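You operate a simulated robot arm through the tools that you are given. There is no shell and no other tool.

Carry out the task below with a simulated two-armed robot. There is one attempt and no reset: what you move stays moved.

TASK
On the top of the packing table, fold the filter cloth in half, so that its two long edges meet.

It is judged by the outcome, as a careful person would: the job done as asked, and still so three seconds after it is handed in. It fails if anything else is knocked over, pushed out of place, dropped, spilled or broken. Flat cloth is picked up by pressing the open fingertips on it (5 to 10 N) and closing them slowly along it; thin cloth reads only 2 to 8 mm in the jaws.

THE ROBOT
Two 6-joint arms with two-finger parallel grippers on one trunk, on a base that moves. Base frame: it is fixed to the floor where the robot stands at the start and does not move with it; the origin is under the middle of the robot, x ahead of it, y to its left, z up; the surface under the hand at the start is at about z = 850. Readings come in mm, rad, newtons and seconds.
The left shoulder is at the start at [80, 216, 1610], the right one opposite. With the tool pointing down near the work surface each hand reaches from about 100 to 680 mm from the robot's upright axis, wherever it stands, measured 20 degrees to its own side. Places, roughly: filter cloth [500, 100, 900]; top of the packing table [600, -100, 800]. Payload 3.43 kg a hand.
Tool frame (each hand has its own): the origin (TCP) lies between the finger pads and is the grasp point; the fingertips stand 30 mm ahead of it; z points along the fingers, y is the line along which they close. The gripper opens to 94 mm. The fingers are 28 mm wide and 10 mm thick; the gripper's body (50 by 96 mm) begins 55 mm behind the TCP.
Orientation is that of the tool frame in the base frame, as [roll, pitch, yaw] about the fixed x, y, z axes, in that order (R = Rz(yaw) Ry(pitch) Rx(roll)). With the fingers straight down and closing along the base's y, the tool's x points along the base's -x, its y along +y and its z along -z.

THE INTERFACE
- The arms move only by the tool send_rows. It takes "left_series", "right_series" or both (then of equal length, played together; a hand with none holds still); each is a list of rows, each a list of 3 entries, a list of its own where there are three numbers: the shift along the base's x, y, z in units of 25 mm (1.0 is 25 mm), then the turn, a rotation vector about the base's x, y, z in units of 6 degrees (1.0 is 6 degrees), then the gripper command, from -1 (fully open) to 1 (shut), values between in proportion. In form: [[[dx, dy, dz], [rx, ry, rz], grip], ...]. A call has 1 to 20 rows; each row shifts and turns the commanded pose from where the row before left it. A call with a number of a shift or a turn outside -1 to 1 is refused whole. Rows are played at 5 a second. More than 50 mm and 0.15 rad between two rows, or a gripper value outside its range, and nothing of the call is played. Where a pose cannot be reached the arm comes as near as it can. A force on the tool above 40 N (or 10 N above the force at the start of the call, whichever is more), or a blocked arm, ends the call early, and 0.2 s more pass. The fingers move at their own pace (about 72 mm/s each) and stop on an object; they squeeze with about 22 N. The grip force told is the motor's: it shows also when the fingers shut on nothing. Time passes only in rows, and 0.2 s behind the last, so rows that do not move let the fingers close. It gives the time, the measured TCP pose, the force on the tool (base axes), the opening and the grip force at its end, in the units of the frame above (readings bear some noise), with the torque about the TCP (base axes, N m) and any sound that the robot's microphone picked up.
- Cameras (640 x 400 px; columns grow to the right, rows downward): "scene" is now at [87.1, -20.9, 1746.8]; the picture's right is [-0.36, -0.93, 0.00], its down [-0.86, 0.33, -0.40] and it looks along [0.37, -0.14, -0.92] (base axes); focal length 283 px, centre (320, 200). "left" rides on the left gripper at [76, -14, -103] in its tool frame; the picture's right is [0.18, 0.98, 0.00], its down [-0.75, 0.14, -0.64] and it looks along [-0.63, 0.12, 0.77] (tool axes); focal length 243 px, centre (320, 200). "right" rides on the right gripper at [76, 14, -103] in its tool frame; the picture's right is [-0.18, 0.98, 0.00], its down [-0.75, -0.14, -0.64] and it looks along [-0.63, -0.12, 0.77] (tool axes); focal length 243 px, centre (320, 200). There is no depth. A picture from a camera that has moved, and an enlarged one, comes with that camera's place and axes in the base frame and with its lens.
- get_image(camera): a new picture of that camera. It takes no simulated time.
- raise_lower(by): slides the trunk up (or, below 0, down) by that many mm; the arms and the scene camera ride with it, the base frame stays. It gives what a move gives, with no picture.
- base_move(legs): drives the robot by 1 to 6 legs, each [ahead, left, turn to the left] in mm, mm and rad, along the robot's own axes; the way and the turn of a leg run together, so that a leg with both is an arc; at most 1500 mm and 3.142 rad a leg. The arms and the cameras ride along, it lands a little off, and it stops where it bumps. It gives what a move gives.
- pan_tilt(pan, tilt): turns the head with the scene camera to pan (to the left, within 1.501 rad either way) and tilt (down, from -0.506 to 1.204), counted from straight ahead of the robot. It gives what a move gives.
- enlarge(camera, box): a new picture of the part [left, top, right, bottom] of that camera's present view, enlarged. It takes no simulated time.
- hand_in(): hands the job in; it is judged then, once.

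Places have to be worked out from the pictures, the camera data and where the tool is seen. Open the grippers and draw the arms clear of the work before you hand the job in, unless the task says otherwise.

The tools are called after "Call:" as a command line: name --argument value ..., lists and objects as JSON in quotes. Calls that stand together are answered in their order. send_rows: Moves the arms, as the interface text tells. Its arguments: {"type":"object","properties":{"left_series":{"type":"array"},"right_series":{"type":"array"}},"required":[]} The other tools are called the same way: raise_lower (by) moves the trunk up or down; base_move (legs) drives the base; pan_tilt (pan, tilt) turns the head that bears the scene camera; get_image (camera) takes a picture; enlarge (camera, box) takes an enlarged picture of a part of a camera's view; hand_in () hands the job in.

At the start:

```text
time: 0.0
left_eef_pos: [501.6, 276.4, 1063.9]
left_orientation: [3.141, 0.001, -3.141]
left_contact_force: [-0.5, -0.4, 0.4]
left_moment: [-0.01, 0.04, 0.03]
left_grip_width: 94.2
left_finger_force: 0.1
right_eef_pos: [619.3, -193.9, 1057.7]
right_orientation: [-3.14, 0.0, -3.142]
right_contact_force: [0.5, 0.4, 0.1]
right_moment: [0.01, 0.01, -0.03]
right_grip_width: 94.3
right_finger_force: 0.2
trunk travel left (down, up): [-840.0, 0.0]
robot x, y, heading: [-0.6, 0.2, -0.0]
head pan, tilt (commanded): [-0.367, 1.161]
```

scene: 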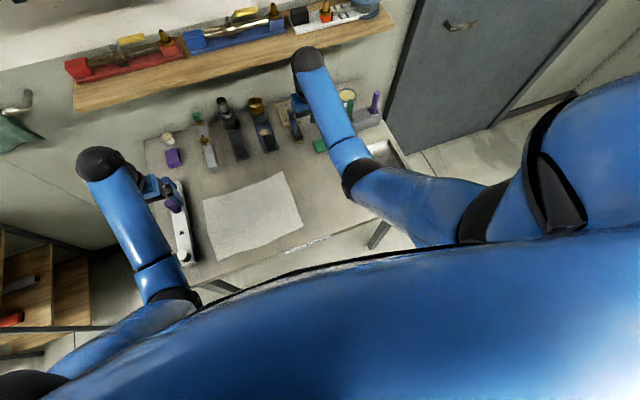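
right: 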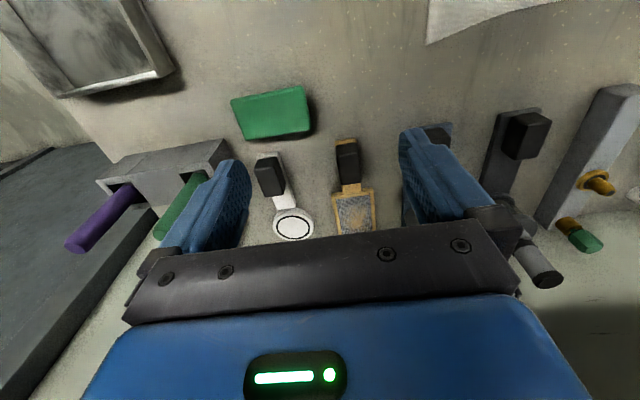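
left: 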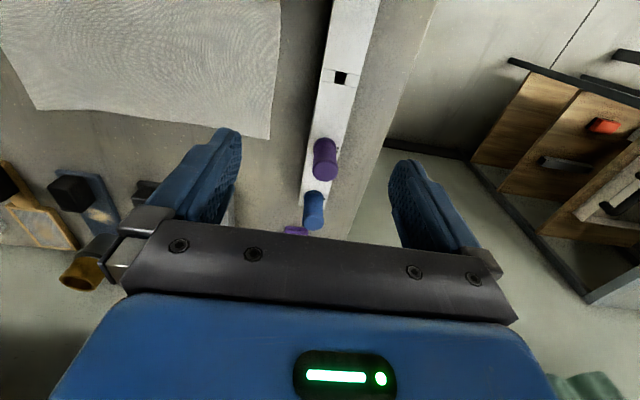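

I'll look closely at the cloth with the scene camera before I plan anything. The newest pictures show it lying flat between the two arms.

Call:
enlarge --camera "scene" --box '[130, 80, 420, 290]'

Call:
get_image --camera "left"

```text
1.90 times, centred on (275, 185) of scene
camera zoom: at [87.1, -20.9, 1746.8], right [-0.36, -0.93, 0.0], down [-0.86, 0.33, -0.4], along [0.37, -0.14, -0.92], focal length 538 px, centre (406, 229)
```

zoom: 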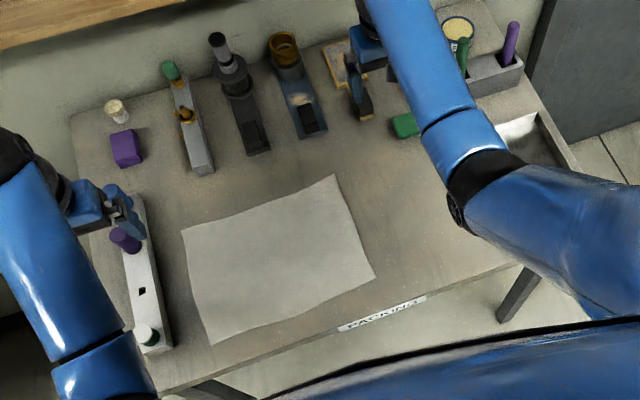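

```text
taken
camera left: at [425.1, 262.3, 1165.4], right [-0.18, 0.98, 0.0], down [0.75, 0.14, 0.64], along [0.63, 0.12, -0.77], focal length 243 px, centre (320, 200)
```

left: 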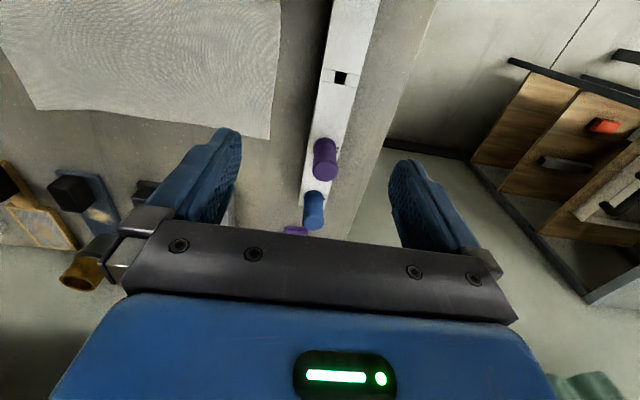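

The scene picture puts the cloth at about x 370 to 600 and y -73 to 220. The long edges run along y, at x≈375 and x≈597. I'll bring both hands above the two front corners, moving sideways before I lower them, and then look again from closer.

Call:
send_rows --left_series '[[[-0.5, -0.5, 0], [0, 0, 0], -0.1], [[-0.5, -0.5, 0], [0, 0, 0], -0.1], [[-0.5, -0.5, 0], [0, 0, 0], -0.1], [[-0.5, -0.5, 0], [0, 0, 0], -0.1], [[-0.5, -0.5, 0], [0, 0, 0], -0.1], [[-0.5, -0.5, 0], [0, 0, 0], -0.1], [[-0.5, -0.5, 0], [0, 0, 0], -0.1], [[-0.5, 0, 0], [0, 0, 0], -0.1], [[-0.6, 0, 0], [0, 0, 0], -0.1], [[0, 0, -0.8], [0, 0, 0], -0.1], [[0, 0, -0.8], [0, 0, 0], -0.1], [[0, 0, -0.8], [0, 0, 0], -0.1], [[0, 0, 0], [0, 0, 0], -0.1]]' --right_series '[[[-0.9, 0.3, 0], [0, 0, 0], -0.1], [[-0.9, 0.5, 0], [0, 0, 0], -0.1], [[-0.9, 0.5, 0], [0, 0, 0], -0.1], [[-0.9, 0.6, 0], [0, 0, 0], -0.1], [[-0.9, 0.7, 0], [0, 0, 0], -0.1], [[-0.9, 0.7, 0], [0, 0, 0], -0.1], [[-0.9, 0.7, 0], [0, 0, 0], -0.1], [[-0.9, 0.7, 0], [0, 0, 0], -0.1], [[-0.9, 0.7, 0], [0, 0, 0], -0.1], [[-0.9, 0.6, -0.6], [0, 0, 0], -0.1], [[-0.4, 0, -0.7], [0, 0, 0], -0.1], [[0, 0, -0.8], [0, 0, 0], -0.1], [[0, 0, 0], [0, 0, 0], -0.1]]'

Call:
get_image --camera "left"

Call:
get_image --camera "right"

Call:
get_image --camera "scene"

```text
time: 2.8
left_eef_pos: [391.0, 189.4, 983.4]
left_orientation: [3.141, 0.003, 3.14]
left_contact_force: [0.0, 0.1, -0.8]
left_moment: [-0.03, -0.02, 0.02]
left_grip_width: 51.8
left_finger_force: 0.0
left hand out of reach, approached as far as the arm can: row 1, 2, 3, 4, 6
right_eef_pos: [385.0, -43.5, 996.6]
right_orientation: [3.139, -0.001, -3.141]
right_contact_force: [0.4, 0.3, -0.7]
right_moment: [-0.02, 0.02, 0.0]
right_grip_width: 51.8
right_finger_force: 0.1
right hand out of reach, approached as far as the arm can: row 7, 9
trunk travel left (down, up): [-840.0, 0.0]
robot x, y, heading: [4.6, 0.6, 0.002]
head pan, tilt (commanded): [-0.367, 1.161]
```

```text
taken
camera left: at [313.6, 175.7, 1086.1], right [-0.18, 0.98, 0.0], down [0.75, 0.14, 0.64], along [0.63, 0.12, -0.76], focal length 243 px, centre (320, 200)
```

left: 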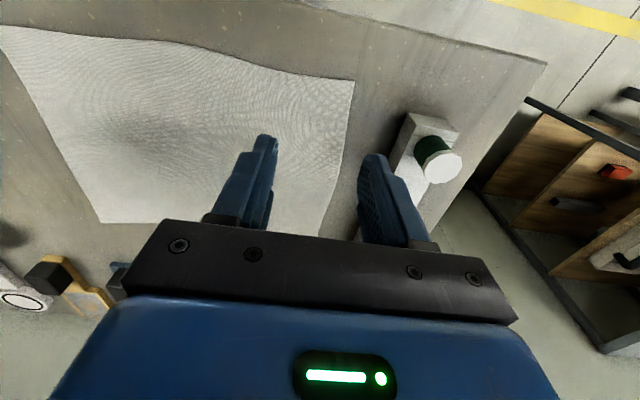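

```text
taken
camera right: at [307.9, -28.5, 1100.9], right [0.18, 0.98, 0.0], down [0.75, -0.14, 0.64], along [0.63, -0.12, -0.77], focal length 243 px, centre (320, 200)
```

right: 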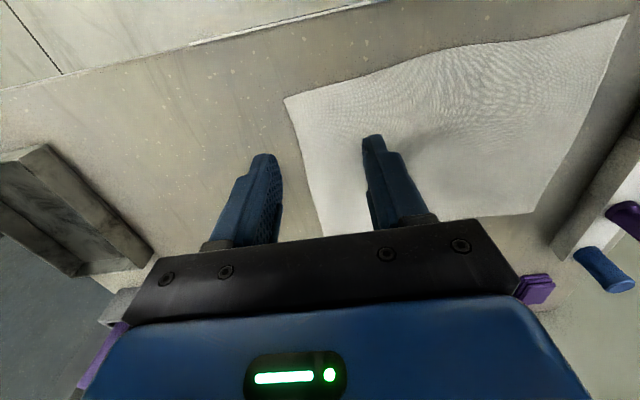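

```text
taken
camera scene: at [87.0, -20.6, 1746.8], right [-0.36, -0.93, 0.0], down [-0.86, 0.33, -0.4], along [0.37, -0.14, -0.92], focal length 283 px, centre (320, 200)
```

scene: 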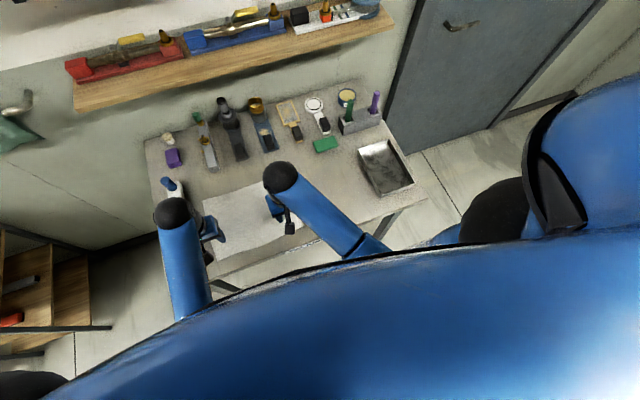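

The left camera puts the front-left corner at about [367, 217] and the right camera puts the front-right corner at about [378, -77], both at z≈850. The back corners are near [593, 222] and [603, -73]. My plan is to pinch the back edge with vertical fingers, carry it forward and lay it down with the hands tilted back toward the robot. First I'll test in the air that the tilted pose can be reached.

Call:
send_rows --left_series '[[[0, 0, 0], [0, -1, 0], -0.1], [[0, 0, 0], [0, -1, 0], -0.1], [[0, 0, 0], [0, -1, 0], -0.1], [[0, 0, 0], [0, -1, 0], -0.1], [[0, 0, 0], [0, -1, 0], -0.1], [[0, 0, 0], [0, -1, 0], -0.1], [[0, 0, 0], [0, -1, 0], -0.1], [[0, 0, 0], [0, -1, 0], -0.1], [[0, 0, 0], [0, 0, 0], -0.1]]' --right_series '[[[0, 0, 0], [0, -1, 0], -0.1], [[0, 0, 0], [0, -1, 0], -0.1], [[0, 0, 0], [0, -1, 0], -0.1], [[0, 0, 0], [0, -1, 0], -0.1], [[0, 0, 0], [0, -1, 0], -0.1], [[0, 0, 0], [0, -1, 0], -0.1], [[0, 0, 0], [0, -1, 0], -0.1], [[0, 0, 0], [0, -1, 0], -0.1], [[0, 0, 0], [0, 0, 0], -0.1]]'

Call:
get_image --camera "scene"

Call:
get_image --camera "left"

```text
time: 4.8
left_eef_pos: [389.5, 189.4, 983.4]
left_orientation: [-3.141, 0.841, -3.141]
left_contact_force: [-0.2, 0.3, 1.1]
left_moment: [-0.03, -0.01, -0.01]
left_grip_width: 51.8
left_finger_force: 0.1
right_eef_pos: [384.3, -44.2, 996.5]
right_orientation: [3.14, 0.84, 3.142]
right_contact_force: [-0.2, -0.7, 0.5]
right_moment: [-0.01, 0.01, 0.01]
right_grip_width: 51.7
right_finger_force: 0.0
trunk travel left (down, up): [-840.0, 0.0]
robot x, y, heading: [-2.3, 0.9, -0.001]
head pan, tilt (commanded): [-0.367, 1.161]
```

```text
taken
camera scene: at [87.1, -20.8, 1746.8], right [-0.36, -0.93, 0.0], down [-0.86, 0.33, -0.4], along [0.37, -0.14, -0.92], focal length 283 px, centre (320, 200)
```

scene: 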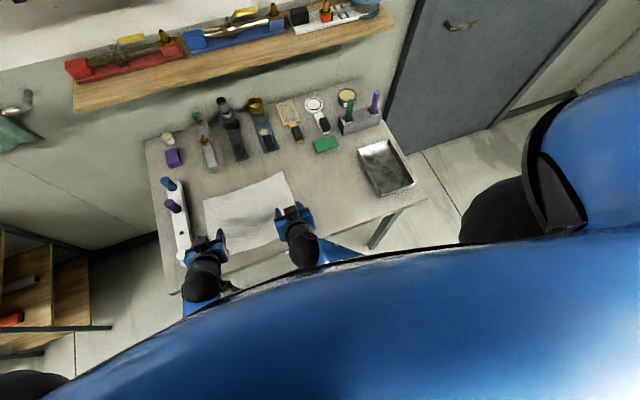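

```text
taken
camera left: at [263.1, 175.0, 996.1], right [-0.12, 0.98, -0.14], down [0.02, 0.14, 0.99], along [0.99, 0.12, -0.04], focal length 243 px, centre (320, 200)
```

left: 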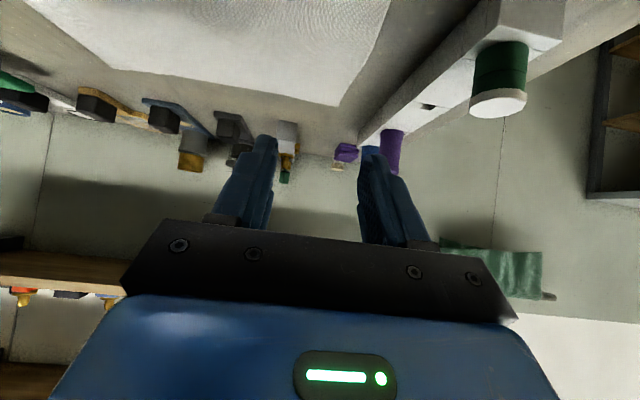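

Tilting 48° works exactly for both hands. I'll test a further tilt at low height near the release position, staying well above the cloth.

Call:
send_rows --left_series '[[[-0.4, 0, -0.8], [0, -1, 0], -0.1], [[-0.4, 0, -0.8], [0, -1, 0], -0.1], [[-0.4, 0, -0.8], [0, 0, 0], -0.1], [[0, 0, -0.5], [0, 0, 0], -0.1], [[0, 0, 0], [0, 0, 0], -0.1]]' --right_series '[[[-0.4, 0, -0.9], [0, -1, 0], -0.1], [[-0.4, 0, -0.9], [0, -1, 0], -0.1], [[-0.4, 0, -0.9], [0, 0, 0], -0.1], [[0, 0, -0.7], [0, 0, 0], -0.1], [[0, 0, 0], [0, 0, 0], -0.1]]'

Call:
get_image --camera "scene"

Call:
get_image --camera "right"

```text
time: 6.0
left_eef_pos: [360.7, 189.5, 911.2]
left_orientation: [3.14, 1.05, 3.14]
left_contact_force: [0.2, -0.2, -0.3]
left_moment: [0.04, -0.01, 0.02]
left_grip_width: 51.7
left_finger_force: 0.0
right_eef_pos: [354.2, -42.4, 913.0]
right_orientation: [3.14, 1.047, 3.141]
right_contact_force: [-0.3, -0.7, -0.4]
right_moment: [0.02, -0.01, 0.0]
right_grip_width: 51.5
right_finger_force: 0.2
trunk travel left (down, up): [-840.0, 0.0]
robot x, y, heading: [1.1, -0.8, -0.002]
head pan, tilt (commanded): [-0.367, 1.161]
```

```text
taken
camera scene: at [86.5, -21.0, 1746.9], right [-0.36, -0.93, 0.0], down [-0.86, 0.33, -0.4], along [0.37, -0.14, -0.92], focal length 283 px, centre (320, 200)
```

scene: 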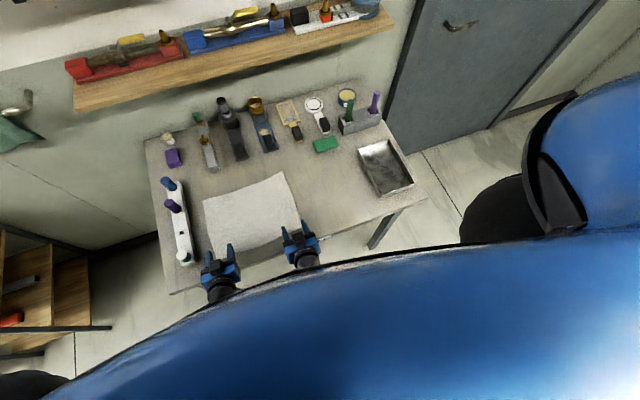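

```text
taken
camera right: at [226.6, -28.2, 898.5], right [0.09, 0.98, 0.16], down [-0.18, -0.14, 0.97], along [0.98, -0.12, 0.16], focal length 243 px, centre (320, 200)
```

right: 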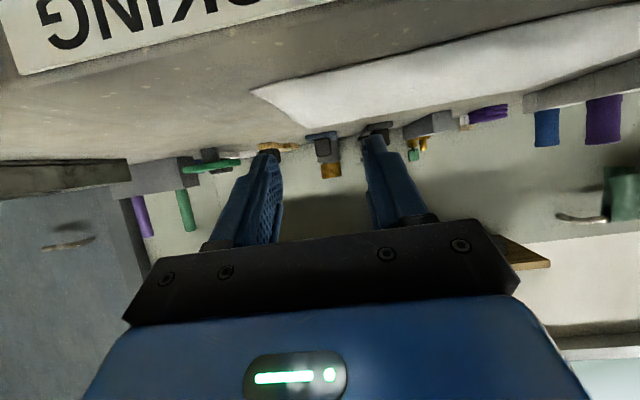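

The 60° tilt at the front is reachable for both hands. The cloth is now almost unobstructed, so I'll enlarge the scene view to measure its corners more precisely.

Call:
enlarge --camera "scene" --box '[190, 160, 318, 240]'

Call:
enlarge --camera "scene" --box '[140, 90, 300, 190]'

Call:
get_image --camera "left"

```text
5.00 times, centred on (254, 200) of scene
camera zoom: at [86.5, -21.0, 1746.9], right [-0.36, -0.93, 0.0], down [-0.86, 0.33, -0.4], along [0.37, -0.14, -0.92], focal length 1413 px, centre (650, 200)
```

zoom: 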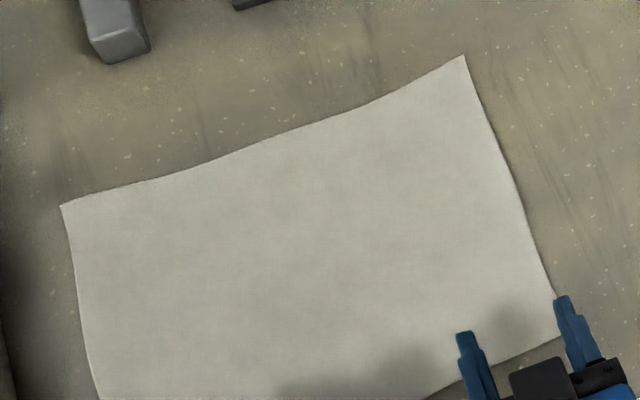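

```text
4.00 times, centred on (220, 140) of scene
camera zoom: at [86.5, -21.0, 1746.9], right [-0.36, -0.93, 0.0], down [-0.86, 0.33, -0.4], along [0.37, -0.14, -0.92], focal length 1131 px, centre (720, 440)
```

zoom: 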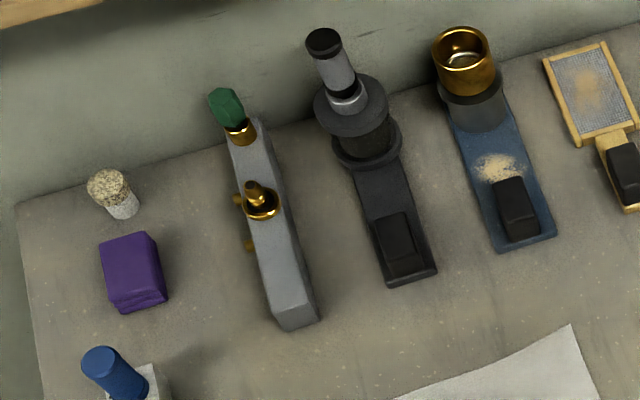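

```text
taken
camera left: at [234.4, 175.6, 897.1], right [-0.09, 0.98, -0.16], down [-0.18, 0.14, 0.97], along [0.98, 0.12, 0.17], focal length 243 px, centre (320, 200)
```

left: 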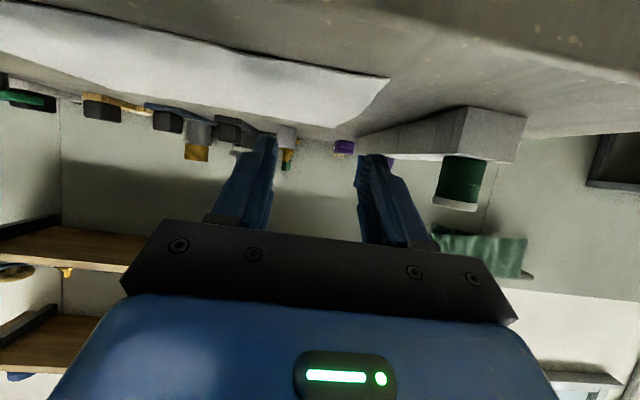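

Refined from the zoom, the back-left corner is at about [589, 221] and the back-right at about [602, -73]. The nearest tools behind the cloth begin at x≈693. I'll raise and straighten the hands and move toward the back edge to see it with the wrist cameras.

Call:
send_rows --left_series '[[[0, 0, 0.8], [0, 0, 0], -0.1], [[0.4, 0, 0.8], [0, 1, 0], -0.1], [[0.6, 0, 0.8], [0, 1, 0], -0.1], [[0.6, 0, 0.4], [0, 1, 0], -0.1], [[0.6, 0, 0], [0, 1, 0], -0.1], [[0.6, 0, 0], [0, 1, 0], -0.1], [[0.6, 0, 0], [0, 1, 0], -0.1], [[0.6, 0, 0], [0, 1, 0], -0.1], [[0.6, 0, 0], [0, 1, 0], -0.1], [[0.6, 0, 0], [0, 1, 0], -0.1], [[0.6, 0, 0], [0, 1, 0], -0.1], [[0.6, 0, 0], [0, 0, 0], -0.1], [[0, 0, 0], [0, 0, 0], -0.1]]' --right_series '[[[0, 0, 0.8], [0, 0, 0], -0.1], [[0.4, 0, 0.8], [0, 1, 0], -0.1], [[0.6, 0, 0.8], [0, 1, 0], -0.1], [[0.6, 0, 0.4], [0, 1, 0], -0.1], [[0.6, 0, 0], [0, 1, 0], -0.1], [[0.6, 0, 0], [0, 1, 0], -0.1], [[0.6, 0, 0], [0, 1, 0], -0.1], [[0.6, 0, 0], [0, 1, 0], -0.1], [[0.6, 0, 0], [0, 1, 0], -0.1], [[0.6, 0, 0], [0, 1, 0], -0.1], [[0.6, 0, 0], [0, 1, 0], -0.1], [[0.8, 0, 0], [0, 0, 0], -0.1], [[0, 0, 0], [0, 0, 0], -0.1]]'

Call:
get_image --camera "left"

Call:
get_image --camera "right"

```text
time: 8.8
left_eef_pos: [519.5, 188.9, 983.8]
left_orientation: [-3.141, 0.003, 3.141]
left_contact_force: [-0.3, -0.1, -0.5]
left_moment: [0.0, -0.01, 0.04]
left_grip_width: 51.6
left_finger_force: 0.0
right_eef_pos: [519.5, -45.2, 981.8]
right_orientation: [-3.14, 0.001, 3.141]
right_contact_force: [-0.5, 0.2, 0.3]
right_moment: [0.0, 0.01, -0.02]
right_grip_width: 51.7
right_finger_force: 0.0
trunk travel left (down, up): [-840.0, 0.0]
robot x, y, heading: [1.2, -0.9, 0.001]
head pan, tilt (commanded): [-0.367, 1.161]
```

```text
taken
camera left: at [444.0, 174.5, 1086.5], right [-0.18, 0.98, 0.0], down [0.75, 0.14, 0.64], along [0.63, 0.12, -0.77], focal length 243 px, centre (320, 200)
```

left: 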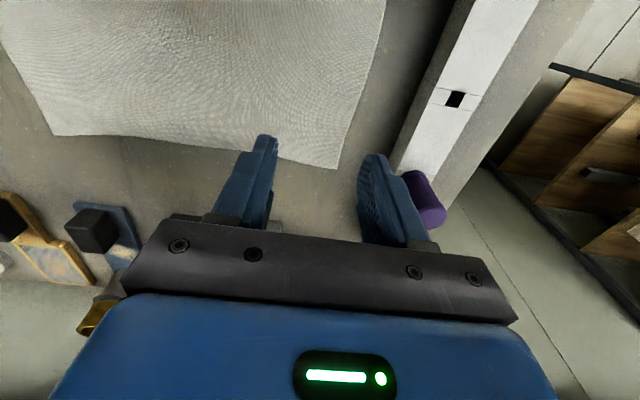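

```text
taken
camera right: at [442.9, -29.1, 1085.1], right [0.18, 0.98, 0.0], down [0.75, -0.14, 0.64], along [0.63, -0.12, -0.77], focal length 243 px, centre (320, 200)
```

right: 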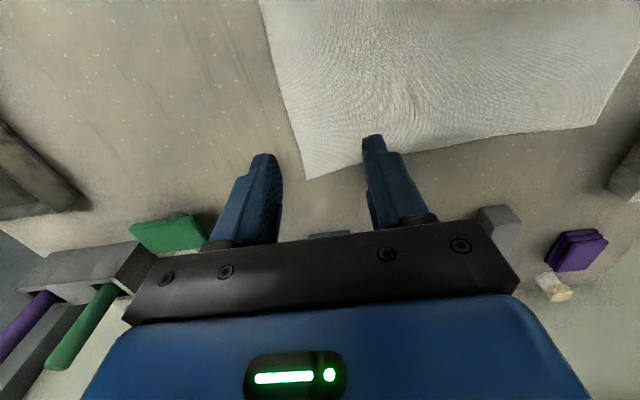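

Both wrist cameras agree: the back-left corner is at about [587, 223] and the back-right at about [602, -76]. The cloth is about 300 × 220 mm. I'll position both hands over the back corners with a gap of about 36 mm and descend to 20 mm above the cloth.

Call:
send_rows --left_series '[[[0.84, 0.05, 0], [0, 0, 0], 0.234], [[0.84, 0.05, 0], [0, 0, 0], 0.234], [[0.84, 0.05, 0], [0, 0, 0], 0.234], [[0, 0, -0.84], [0, 0, 0], 0.234], [[0, 0, -0.84], [0, 0, 0], 0.234], [[0, 0, -0.84], [0, 0, 0], 0.234], [[0, 0, -0.6], [0, 0, 0], 0.234], [[0, 0, 0], [0, 0, 0], 0.234], [[0, 0, 0], [0, 0, 0], 0.234]]' --right_series '[[[0.98, 0, 0], [0, 0, 0], 0.234], [[0.98, 0, 0], [0, 0, 0], 0.234], [[0.98, 0, 0], [0, 0, 0], 0.234], [[0, 0, -0.84], [0, 0, 0], 0.234], [[0, 0, -0.84], [0, 0, 0], 0.234], [[0, 0, -0.84], [0, 0, 0], 0.234], [[0, 0, -0.6], [0, 0, 0], 0.234], [[0, 0, 0], [0, 0, 0], 0.234], [[0, 0, 0], [0, 0, 0], 0.234]]'

Call:
get_image --camera "left"

Call:
get_image --camera "right"

Call:
get_image --camera "scene"

```text
time: 10.8
left_eef_pos: [584.2, 192.8, 903.5]
left_orientation: [-3.14, 0.004, -3.141]
left_contact_force: [0.9, 0.9, -0.2]
left_moment: [0.01, -0.01, -0.01]
left_grip_width: 35.9
left_finger_force: 0.1
right_eef_pos: [592.9, -42.0, 905.8]
right_orientation: [3.141, -0.001, -3.142]
right_contact_force: [0.8, -0.4, -1.2]
right_moment: [-0.01, 0.0, 0.03]
right_grip_width: 35.9
right_finger_force: 0.0
trunk travel left (down, up): [-840.0, 0.0]
robot x, y, heading: [2.2, 3.2, -0.004]
head pan, tilt (commanded): [-0.367, 1.161]
```

```text
taken
camera left: at [508.0, 178.7, 1006.3], right [-0.18, 0.98, 0.0], down [0.75, 0.14, 0.64], along [0.63, 0.12, -0.76], focal length 243 px, centre (320, 200)
```

left: 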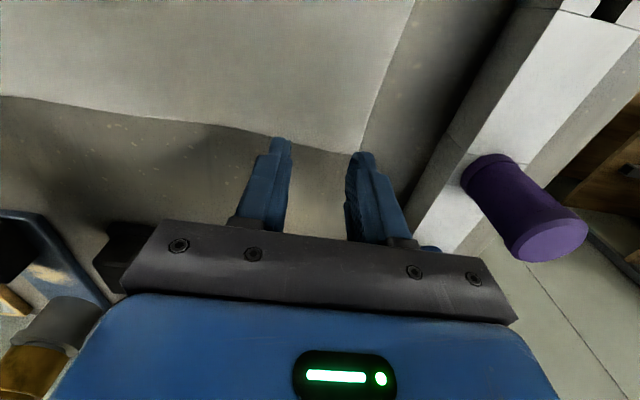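

```text
taken
camera right: at [516.6, -27.9, 1008.0], right [0.18, 0.98, 0.0], down [0.75, -0.14, 0.64], along [0.63, -0.12, -0.77], focal length 243 px, centre (320, 200)
```

right: 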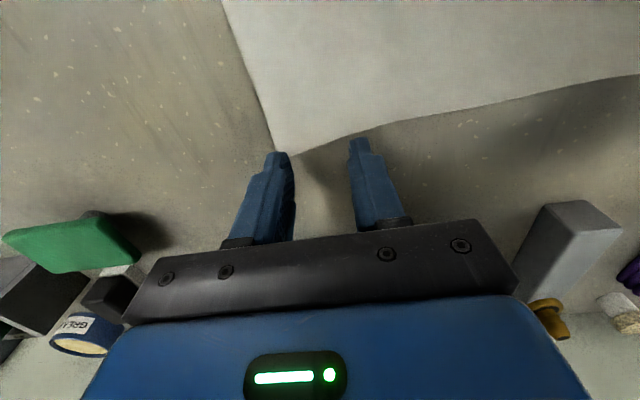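

```text
taken
camera scene: at [87.0, -21.0, 1746.8], right [-0.36, -0.93, 0.0], down [-0.86, 0.33, -0.4], along [0.37, -0.14, -0.92], focal length 283 px, centre (320, 200)
```

scene: 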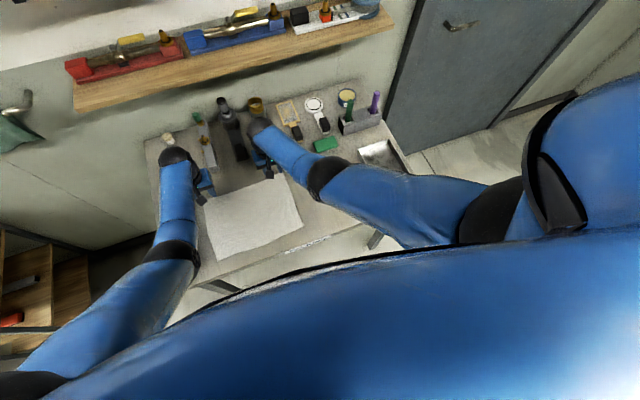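

The hands sit just above the corners, and the overlap is slightly less than I want. I'll shift the left hand 4 mm toward the cloth and the right hand 2 mm, plus 4 mm outward. Then I'll descend to just above contact.

Call:
send_rows --left_series '[[[-0.16, 0, 0], [0, 0, 0], 0.234], [[0, 0, -0.3], [0, 0, 0], 0.234], [[0, 0, -0.3], [0, 0, 0], 0.234], [[0, 0, 0], [0, 0, 0], 0.234]]' --right_series '[[[-0.08, -0.16, 0], [0, 0, 0], 0.234], [[0, 0, -0.35], [0, 0, 0], 0.234], [[0, 0, -0.35], [0, 0, 0], 0.234], [[0, 0, 0], [0, 0, 0], 0.234]]'

```text
time: 11.8
left_eef_pos: [579.2, 192.3, 889.1]
left_orientation: [3.141, 0.003, 3.141]
left_contact_force: [-0.2, 0.5, 0.8]
left_moment: [0.0, 0.02, 0.01]
left_grip_width: 36.1
left_finger_force: 0.1
right_eef_pos: [591.6, -45.4, 888.0]
right_orientation: [-3.141, 0.0, -3.141]
right_contact_force: [-0.3, -0.3, -0.4]
right_moment: [0.05, -0.01, 0.03]
right_grip_width: 36.1
right_finger_force: 0.1
trunk travel left (down, up): [-840.0, 0.0]
robot x, y, heading: [2.2, -4.4, 0.001]
head pan, tilt (commanded): [-0.367, 1.161]
```

Tips are now about 8 mm above the table with no contact force yet. I'll creep down in small steps until I feel contact.

Call:
send_rows --left_series '[[[0, 0, -0.1], [0, 0, 0], 0.234], [[0, 0, -0.1], [0, 0, 0], 0.234], [[0, 0, 0], [0, 0, 0], 0.234]]' --right_series '[[[0, 0, -0.1], [0, 0, 0], 0.234], [[0, 0, -0.1], [0, 0, 0], 0.234], [[0, 0, 0], [0, 0, 0], 0.234]]'

```text
time: 12.6
left_eef_pos: [578.8, 193.9, 883.1]
left_orientation: [-3.141, 0.001, -3.141]
left_contact_force: [-0.8, 0.1, -0.2]
left_moment: [-0.05, -0.01, -0.02]
left_grip_width: 35.9
left_finger_force: 0.0
right_eef_pos: [592.6, -47.3, 883.0]
right_orientation: [3.141, 0.001, -3.141]
right_contact_force: [0.5, -0.8, -0.5]
right_moment: [0.04, 0.02, -0.01]
right_grip_width: 35.8
right_finger_force: 0.1
trunk travel left (down, up): [-840.0, 0.0]
robot x, y, heading: [-2.1, 1.5, -0.001]
head pan, tilt (commanded): [-0.367, 1.161]
```

There's still no contact at z≈883. I'll continue down in 1 mm steps.

Call:
send_rows --left_series '[[[0, 0, -0.04], [0, 0, 0], 0.234], [[0, 0, -0.04], [0, 0, 0], 0.234], [[0, 0, 0], [0, 0, 0], 0.234]]' --right_series '[[[0, 0, -0.04], [0, 0, 0], 0.234], [[0, 0, -0.04], [0, 0, 0], 0.234], [[0, 0, 0], [0, 0, 0], 0.234]]'

```text
time: 13.4
left_eef_pos: [578.9, 193.4, 880.7]
left_orientation: [-3.141, 0.002, -3.141]
left_contact_force: [-0.3, -0.5, 1.7]
left_moment: [-0.04, 0.02, -0.02]
left_grip_width: 36.1
left_finger_force: 0.1
right_eef_pos: [592.5, -47.5, 883.4]
right_orientation: [-3.142, 0.002, -3.141]
right_contact_force: [0.1, 0.4, 5.9]
right_moment: [-0.03, -0.01, -0.03]
right_grip_width: 36.0
right_finger_force: 0.1
trunk travel left (down, up): [-840.0, 0.0]
robot x, y, heading: [1.2, 1.3, -0.001]
head pan, tilt (commanded): [-0.367, 1.161]
```

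The right hand is pressing with 5.9 N and the left with only about 1.7 N. I'll lower the left slightly more.

Call:
send_rows --left_series '[[[0, 0, -0.03], [0, 0, 0], 0.234], [[0, 0, 0], [0, 0, 0], 0.234]]'

```text
time: 14.0
left_eef_pos: [579.8, 193.6, 881.9]
left_orientation: [3.141, 0.003, 3.142]
left_contact_force: [0.4, 1.4, 5.2]
left_moment: [0.01, 0.0, 0.03]
left_grip_width: 36.2
left_finger_force: 0.1
right_eef_pos: [590.1, -47.1, 882.0]
right_orientation: [-3.141, 0.002, 3.141]
right_contact_force: [0.6, -1.0, 4.1]
right_moment: [0.01, -0.05, 0.0]
right_grip_width: 35.9
right_finger_force: 0.0
trunk travel left (down, up): [-840.0, 0.0]
robot x, y, heading: [-1.0, 0.5, 0.003]
head pan, tilt (commanded): [-0.367, 1.161]
```

Both hands are pressing with about 5 N. I'll add a little pressure and close slowly, moving each hand inward at half the closing rate. That keeps the inner finger still while the outer finger gathers the corner.

Call:
send_rows --left_series '[[[0, 0, -0.02], [0, 0, 0], 0.234], [[0, -0.045, 0], [0, 0, 0], 0.282], [[0, -0.045, 0], [0, 0, 0], 0.33], [[0, -0.045, 0], [0, 0, 0], 0.378], [[0, -0.045, 0], [0, 0, 0], 0.426], [[0, -0.045, 0], [0, 0, 0], 0.474], [[0, -0.045, 0], [0, 0, 0], 0.522], [[0, -0.045, 0], [0, 0, 0], 0.57]]' --right_series '[[[0, 0, -0.03], [0, 0, 0], 0.234], [[0, 0.045, 0], [0, 0, 0], 0.282], [[0, 0.045, 0], [0, 0, 0], 0.33], [[0, 0.045, 0], [0, 0, 0], 0.378], [[0, 0.045, 0], [0, 0, 0], 0.426], [[0, 0.045, 0], [0, 0, 0], 0.474], [[0, 0.045, 0], [0, 0, 0], 0.522], [[0, 0.045, 0], [0, 0, 0], 0.57]]'

Call:
enlarge --camera "left" --box '[200, 60, 440, 210]'

Call:
enlarge --camera "right" --box '[200, 60, 440, 210]'

```text
time: 15.8
left_eef_pos: [578.3, 185.9, 881.0]
left_orientation: [3.14, 0.005, -3.141]
left_contact_force: [0.8, 0.8, 4.9]
left_moment: [0.06, -0.01, -0.03]
left_grip_width: 19.8
left_finger_force: 0.1
right_eef_pos: [588.7, -43.3, 881.5]
right_orientation: [-3.141, 0.002, -3.141]
right_contact_force: [-0.7, -2.0, 8.9]
right_moment: [-0.04, 0.01, 0.01]
right_grip_width: 20.1
right_finger_force: 0.1
right hand out of reach, approached as far as the arm can: row 6
trunk travel left (down, up): [-840.0, 0.0]
robot x, y, heading: [-0.4, -0.5, -0.007]
head pan, tilt (commanded): [-0.367, 1.161]
```

```text
2.67 times, centred on (320, 135) of left
camera zoom: at [502.0, 171.0, 984.2], right [-0.18, 0.98, 0.0], down [0.75, 0.14, 0.65], along [0.63, 0.12, -0.76], focal length 647 px, centre (320, 373)
```

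zoom: 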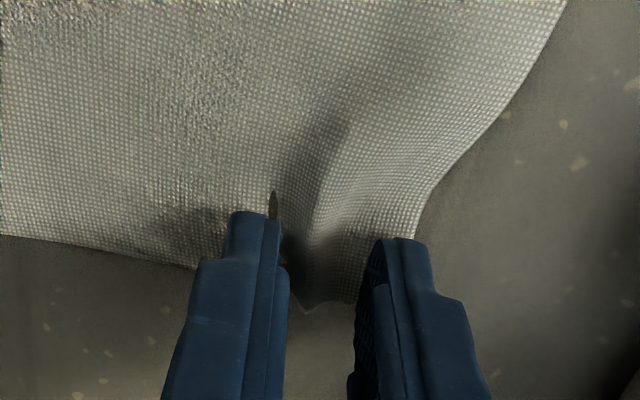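

```text
2.67 times, centred on (320, 135) of right
camera zoom: at [511.1, -28.2, 984.2], right [0.18, 0.98, 0.0], down [0.75, -0.14, 0.64], along [0.63, -0.12, -0.77], focal length 647 px, centre (320, 373)
```

zoom: 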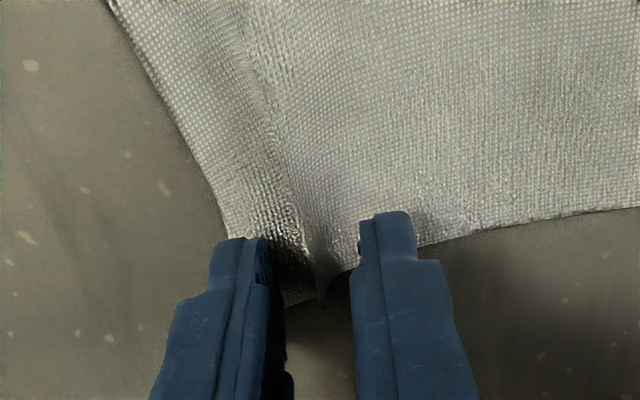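

The cloth is rising into a ridge between the fingers on both hands. I'll keep closing slowly until they are shut.

Call:
send_rows --left_series '[[[0, -0.045, 0], [0, 0, 0], 0.618], [[0, -0.045, 0], [0, 0, 0], 0.666], [[0, -0.045, 0], [0, 0, 0], 0.714], [[0, -0.045, 0], [0, 0, 0], 0.762], [[0, -0.045, 0], [0, 0, 0], 0.81], [[0, -0.045, 0], [0, 0, 0], 0.858], [[0, -0.045, 0], [0, 0, 0], 0.906], [[0, 0, 0], [0, 0, 0], 0.954], [[0, 0, 0], [0, 0, 0], 1.0], [[0, 0, 0], [0, 0, 0], 1.0], [[0, 0, 0], [0, 0, 0], 1.0]]' --right_series '[[[0, 0.045, 0], [0, 0, 0], 0.618], [[0, 0.045, 0], [0, 0, 0], 0.666], [[0, 0.045, 0], [0, 0, 0], 0.714], [[0, 0.045, 0], [0, 0, 0], 0.762], [[0, 0.045, 0], [0, 0, 0], 0.81], [[0, 0.045, 0], [0, 0, 0], 0.858], [[0, 0.045, 0], [0, 0, 0], 0.906], [[0, 0, 0], [0, 0, 0], 0.954], [[0, 0, 0], [0, 0, 0], 1.0], [[0, 0, 0], [0, 0, 0], 1.0], [[0, 0, 0], [0, 0, 0], 1.0]]'

Call:
enlarge --camera "left" --box '[200, 60, 440, 210]'

Call:
enlarge --camera "right" --box '[200, 60, 440, 210]'

```text
time: 18.2
left_eef_pos: [579.0, 176.6, 881.8]
left_orientation: [3.141, 0.005, -3.141]
left_contact_force: [2.1, 0.2, 15.6]
left_moment: [0.05, 0.01, 0.03]
left_grip_width: 2.3
left_finger_force: 21.9
right_eef_pos: [587.9, -35.6, 882.1]
right_orientation: [-3.14, 0.002, 3.141]
right_contact_force: [-0.3, 0.3, -0.2]
right_moment: [0.0, 0.01, 0.0]
right_grip_width: 2.2
right_finger_force: 22.3
right hand out of reach, approached as far as the arm can: row 5
trunk travel left (down, up): [-840.0, 0.0]
robot x, y, heading: [2.0, -1.3, -0.004]
head pan, tilt (commanded): [-0.367, 1.161]
```

```text
2.67 times, centred on (320, 135) of left
camera zoom: at [502.2, 162.3, 984.0], right [-0.18, 0.98, 0.0], down [0.75, 0.14, 0.65], along [0.63, 0.12, -0.76], focal length 647 px, centre (320, 373)
```

zoom: 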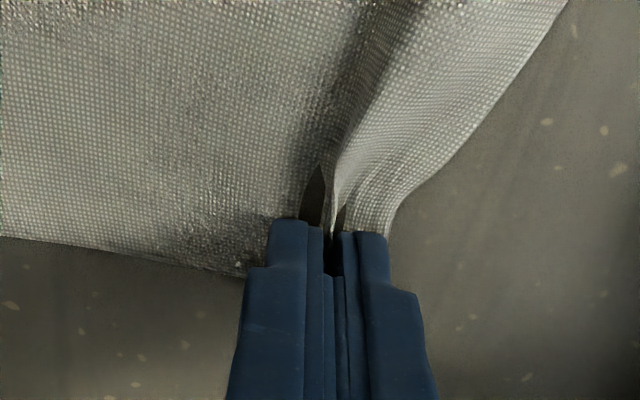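

```text
2.67 times, centred on (320, 135) of right
camera zoom: at [510.2, -21.9, 985.5], right [0.18, 0.98, 0.0], down [0.75, -0.14, 0.64], along [0.63, -0.12, -0.77], focal length 647 px, centre (320, 373)
```

zoom: 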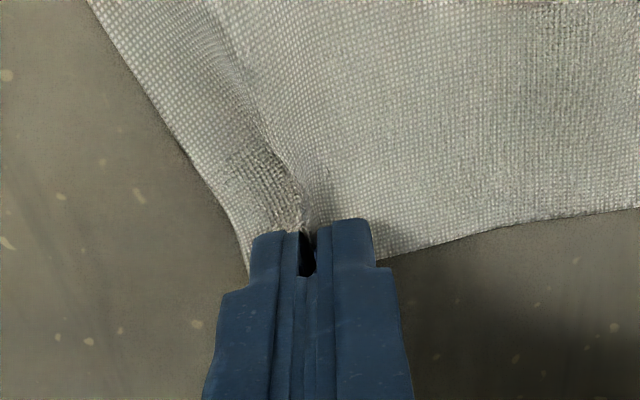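

Both jaws hold cloth, at 2.3 mm and 2.2 mm, with firm grip force. I'll lift about 22 mm and check that both corners come up.

Call:
send_rows --left_series '[[[0, 0, 0.3], [0, 0, 0], 1.0], [[-0.04, 0, 0.3], [0, 0, 0], 1.0], [[-0.04, 0, 0.3], [0, 0, 0], 1.0], [[0, 0, 0], [0, 0, 0], 1.0]]' --right_series '[[[0, 0, 0.3], [0, 0, 0], 1.0], [[-0.04, 0.05, 0.3], [0, 0, 0], 1.0], [[-0.04, 0.05, 0.3], [0, 0, 0], 1.0], [[0, 0, 0], [0, 0, 0], 1.0]]'

Call:
get_image --camera "left"

Call:
get_image --camera "right"

Call:
enlarge --camera "scene" --box '[160, 120, 336, 280]'

```text
time: 19.2
left_eef_pos: [576.8, 177.6, 902.3]
left_orientation: [3.141, 0.001, -3.141]
left_contact_force: [-0.2, 0.1, 0.8]
left_moment: [-0.04, 0.02, 0.01]
left_grip_width: 1.9
left_finger_force: 22.1
right_eef_pos: [586.9, -31.9, 903.6]
right_orientation: [-3.141, -0.002, 3.141]
right_contact_force: [-0.3, 0.3, -0.7]
right_moment: [0.01, 0.0, -0.01]
right_grip_width: 2.3
right_finger_force: 22.4
trunk travel left (down, up): [-840.0, 0.0]
robot x, y, heading: [-1.3, 2.9, -0.004]
head pan, tilt (commanded): [-0.367, 1.161]
```

```text
taken
camera left: at [500.5, 163.5, 1005.6], right [-0.18, 0.98, 0.0], down [0.75, 0.14, 0.64], along [0.63, 0.12, -0.77], focal length 243 px, centre (320, 200)
```

left: 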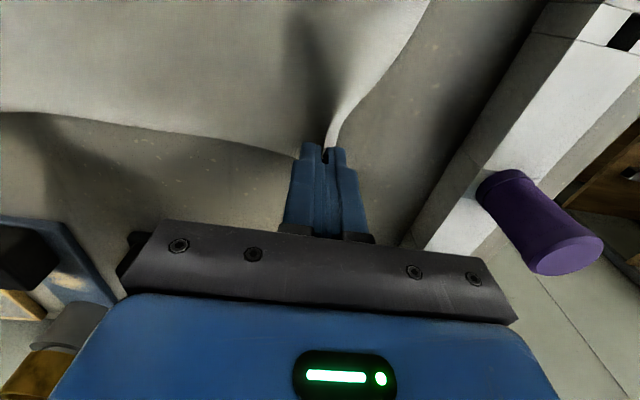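

```text
taken
camera right: at [509.2, -18.5, 1007.0], right [0.18, 0.98, 0.0], down [0.75, -0.14, 0.64], along [0.63, -0.12, -0.77], focal length 243 px, centre (320, 200)
```

right: 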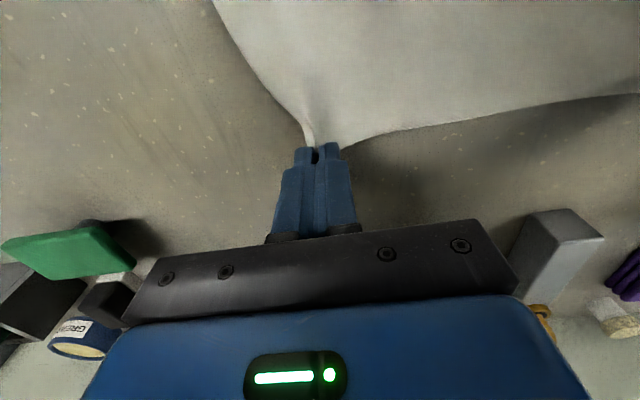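

```text
2.50 times, centred on (248, 200) of scene
camera zoom: at [87.9, -20.7, 1746.8], right [-0.36, -0.93, 0.0], down [-0.86, 0.33, -0.4], along [0.37, -0.14, -0.92], focal length 707 px, centre (500, 200)
```

zoom: 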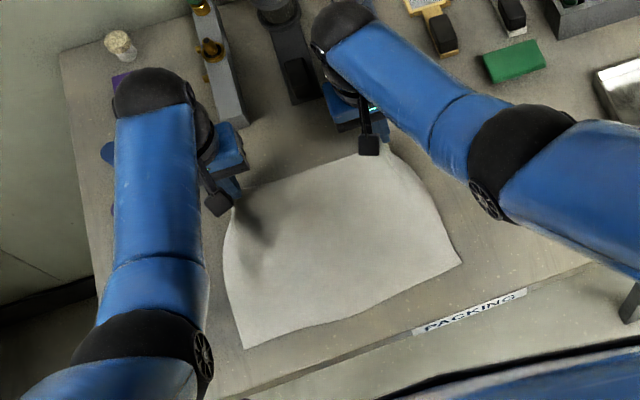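

Both corners are lifted and the back edge hangs between the hands. Now I'll carry the edge over in an arc toward the robot while turning the hands, stopping at about 60° of tilt to check.

Call:
send_rows --left_series '[[[-0.346, -0.02, 0.398], [0, -1, 0], 1.0], [[-0.346, -0.02, 0.398], [0, -1, 0], 1.0], [[-0.418, -0.02, 0.378], [0, -1, 0], 1.0], [[-0.418, -0.02, 0.378], [0, -1, 0], 1.0], [[-0.518, -0.02, 0.228], [0, -1, 0], 1.0], [[-0.518, -0.02, 0.228], [0, -1, 0], 1.0], [[-0.572, -0.02, 0.1], [0, -1, 0], 1.0], [[-0.572, -0.02, 0.1], [0, -1, 0], 1.0], [[-0.622, -0.02, -0.068], [0, -1, 0], 1.0], [[-0.622, -0.02, -0.068], [0, -1, 0], 1.0], [[0, 0, 0], [0, 0, 0], 1.0]]' --right_series '[[[-0.346, 0, 0.398], [0, -1, 0], 1.0], [[-0.346, 0, 0.398], [0, -1, 0], 1.0], [[-0.418, 0, 0.378], [0, -1, 0], 1.0], [[-0.418, 0, 0.378], [0, -1, 0], 1.0], [[-0.518, 0, 0.228], [0, -1, 0], 1.0], [[-0.518, 0, 0.228], [0, -1, 0], 1.0], [[-0.572, 0, 0.1], [0, -1, 0], 1.0], [[-0.572, 0, 0.1], [0, -1, 0], 1.0], [[-0.622, 0, -0.068], [0, -1, 0], 1.0], [[-0.622, 0, -0.068], [0, -1, 0], 1.0], [[0, 0, 0], [0, 0, 0], 1.0]]'

Call:
enlarge --camera "scene" --box '[160, 120, 336, 280]'

Call:
get_image --camera "left"

Call:
get_image --camera "right"

```text
time: 21.6
left_eef_pos: [454.2, 173.8, 954.0]
left_orientation: [3.141, 1.051, -3.141]
left_contact_force: [-0.3, -0.8, -0.2]
left_moment: [0.01, 0.01, 0.02]
left_grip_width: 2.1
left_finger_force: 22.1
right_eef_pos: [462.9, -34.6, 957.5]
right_orientation: [-3.141, 1.047, -3.138]
right_contact_force: [0.4, -0.9, 0.8]
right_moment: [0.0, 0.01, -0.01]
right_grip_width: 2.0
right_finger_force: 21.7
trunk travel left (down, up): [-840.0, 0.0]
robot x, y, heading: [4.3, 1.3, -0.002]
head pan, tilt (commanded): [-0.367, 1.161]
```

```text
2.50 times, centred on (248, 200) of scene
camera zoom: at [87.5, -20.9, 1746.8], right [-0.36, -0.93, 0.0], down [-0.86, 0.33, -0.4], along [0.37, -0.14, -0.92], focal length 707 px, centre (500, 200)
```

zoom: 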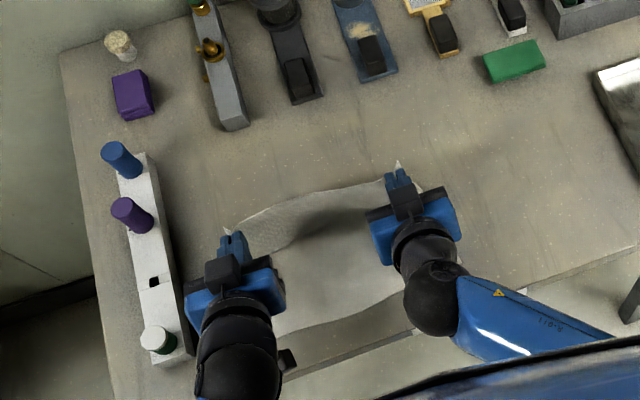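

```text
taken
camera left: at [326.8, 159.2, 939.9], right [-0.09, 0.98, -0.16], down [-0.18, 0.14, 0.97], along [0.98, 0.12, 0.17], focal length 243 px, centre (320, 200)
```

left: 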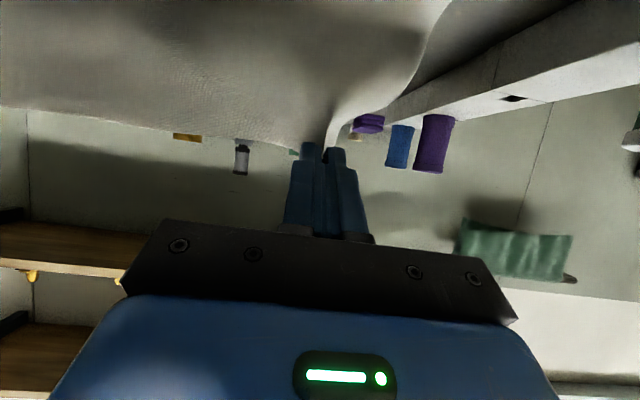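

```text
taken
camera right: at [334.7, -20.0, 942.8], right [0.09, 0.98, 0.16], down [-0.18, -0.14, 0.97], along [0.98, -0.12, 0.16], focal length 243 px, centre (320, 200)
```

right: 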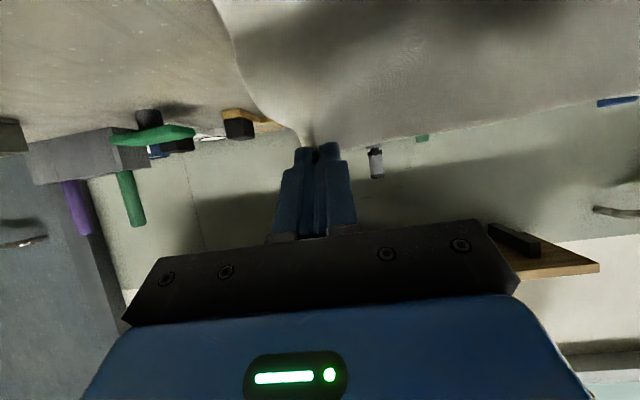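

The fold is going well. The front half is lying still and both grips hold. I'll continue the arc down to about 84° of tilt.

Call:
send_rows --left_series '[[[-0.584, -0.01, -0.21], [0, -1, 0], 1.0], [[-0.584, -0.01, -0.21], [0, -1, 0], 1.0], [[-0.522, 0, -0.372], [0, -1, 0], 1.0], [[-0.522, 0, -0.372], [0, -1, 0], 1.0], [[0, 0, 0], [0, 0, 0], 1.0]]' --right_series '[[[-0.584, 0.02, -0.25], [0, -1, 0], 1.0], [[-0.584, 0.02, -0.25], [0, -1, 0], 1.0], [[-0.522, 0, -0.4], [0, -1, 0], 1.0], [[-0.522, 0, -0.4], [0, -1, 0], 1.0], [[0, 0, 0], [0, 0, 0], 1.0]]'

Call:
enlarge --camera "scene" --box '[160, 120, 336, 280]'

Call:
get_image --camera "left"

Call:
get_image --camera "right"

```text
time: 22.8
left_eef_pos: [408.7, 180.1, 928.0]
left_orientation: [3.085, 1.404, 3.114]
left_contact_force: [-0.2, -0.6, -0.1]
left_moment: [-0.03, -0.01, -0.01]
left_grip_width: 2.2
left_finger_force: 21.7
left hand out of reach, approached as far as the arm can: row 2, 3
right_eef_pos: [405.0, -32.4, 926.2]
right_orientation: [-3.14, 1.467, -3.138]
right_contact_force: [-0.1, 0.1, 0.1]
right_moment: [0.0, 0.0, 0.0]
right_grip_width: 2.3
right_finger_force: 22.4
trunk travel left (down, up): [-840.0, 0.0]
robot x, y, heading: [0.2, -2.0, 0.001]
head pan, tilt (commanded): [-0.367, 1.161]
```

```text
2.50 times, centred on (248, 200) of scene
camera zoom: at [86.3, -20.9, 1746.9], right [-0.36, -0.93, 0.0], down [-0.86, 0.33, -0.4], along [0.37, -0.14, -0.92], focal length 707 px, centre (500, 200)
```

zoom: 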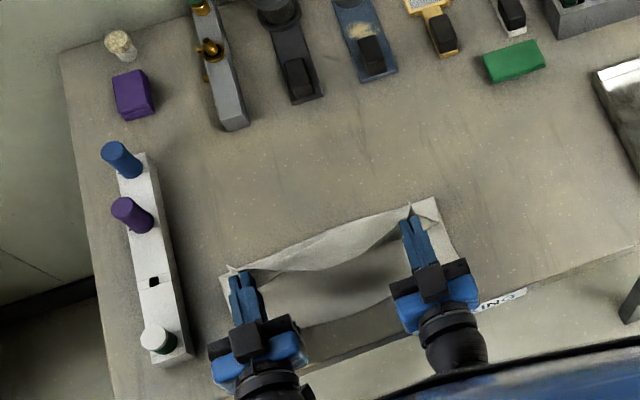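

```text
taken
camera left: at [294.9, 162.9, 870.2], right [-0.06, 0.98, -0.17], down [-0.51, 0.12, 0.85], along [0.86, 0.14, 0.5], focal length 243 px, centre (320, 200)
```

left: 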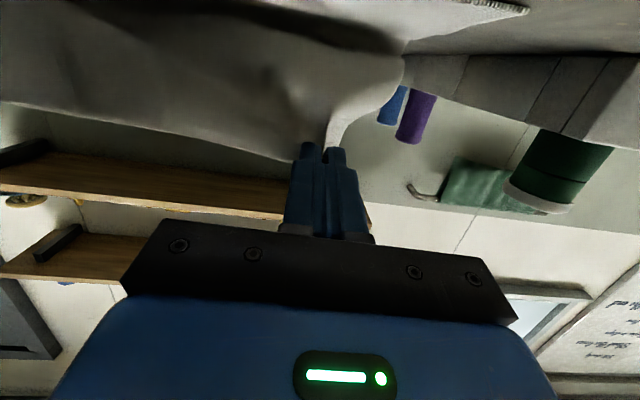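

```text
taken
camera right: at [294.2, -17.6, 860.6], right [0.02, 0.98, 0.18], down [-0.56, -0.14, 0.82], along [0.83, -0.12, 0.55], focal length 243 px, centre (320, 200)
```

right: 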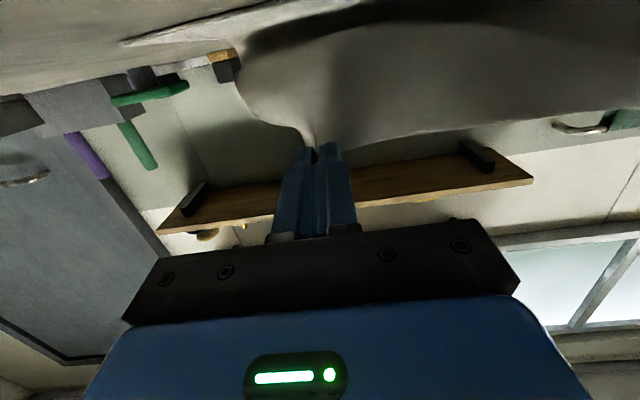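

The right hand reached 84°, but the left stopped at about 80° and 11 mm short in x. That is a reach limit. I'll continue with small moves down and toward the target without more tilt, and watch the left arm.

Call:
send_rows --left_series '[[[-0.31, -0.05, -0.31], [0, 0, 0], 1.0], [[-0.31, -0.05, -0.31], [0, 0, 0], 1.0], [[-0.31, -0.05, -0.31], [0, 0, 0], 1.0], [[0, 0, 0], [0, 0, 0], 1.0]]' --right_series '[[[-0.22, 0, -0.31], [0, 0, 0], 1.0], [[-0.22, 0, -0.31], [0, 0, 0], 1.0], [[-0.22, 0, -0.31], [0, 0, 0], 1.0], [[0, 0, 0], [0, 0, 0], 1.0]]'

Call:
enlarge --camera "scene" --box '[200, 180, 328, 270]'

```text
time: 23.8
left_eef_pos: [386.1, 176.5, 904.3]
left_orientation: [3.087, 1.405, 3.117]
left_contact_force: [0.7, 0.4, 0.3]
left_moment: [-0.01, -0.05, -0.02]
left_grip_width: 2.3
left_finger_force: 22.0
right_eef_pos: [388.3, -33.0, 900.9]
right_orientation: [-3.139, 1.467, -3.139]
right_contact_force: [0.2, -0.4, 0.4]
right_moment: [0.01, 0.0, 0.01]
right_grip_width: 2.4
right_finger_force: 22.0
trunk travel left (down, up): [-840.0, 0.0]
robot x, y, heading: [-0.7, -0.2, -0.0]
head pan, tilt (commanded): [-0.367, 1.161]
```

```text
4.44 times, centred on (264, 225) of scene
camera zoom: at [87.1, -21.0, 1746.8], right [-0.36, -0.93, 0.0], down [-0.86, 0.33, -0.4], along [0.37, -0.14, -0.92], focal length 1256 px, centre (569, 89)
```

zoom: 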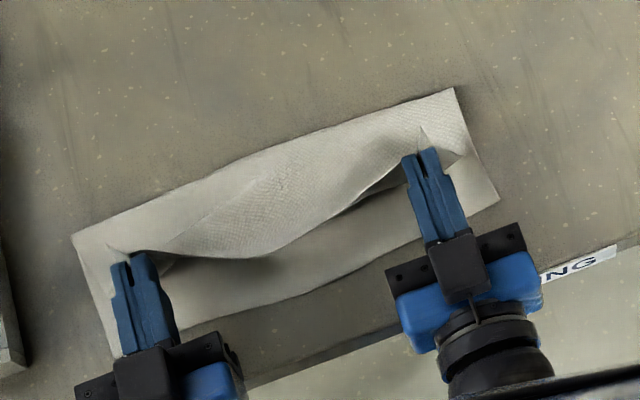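

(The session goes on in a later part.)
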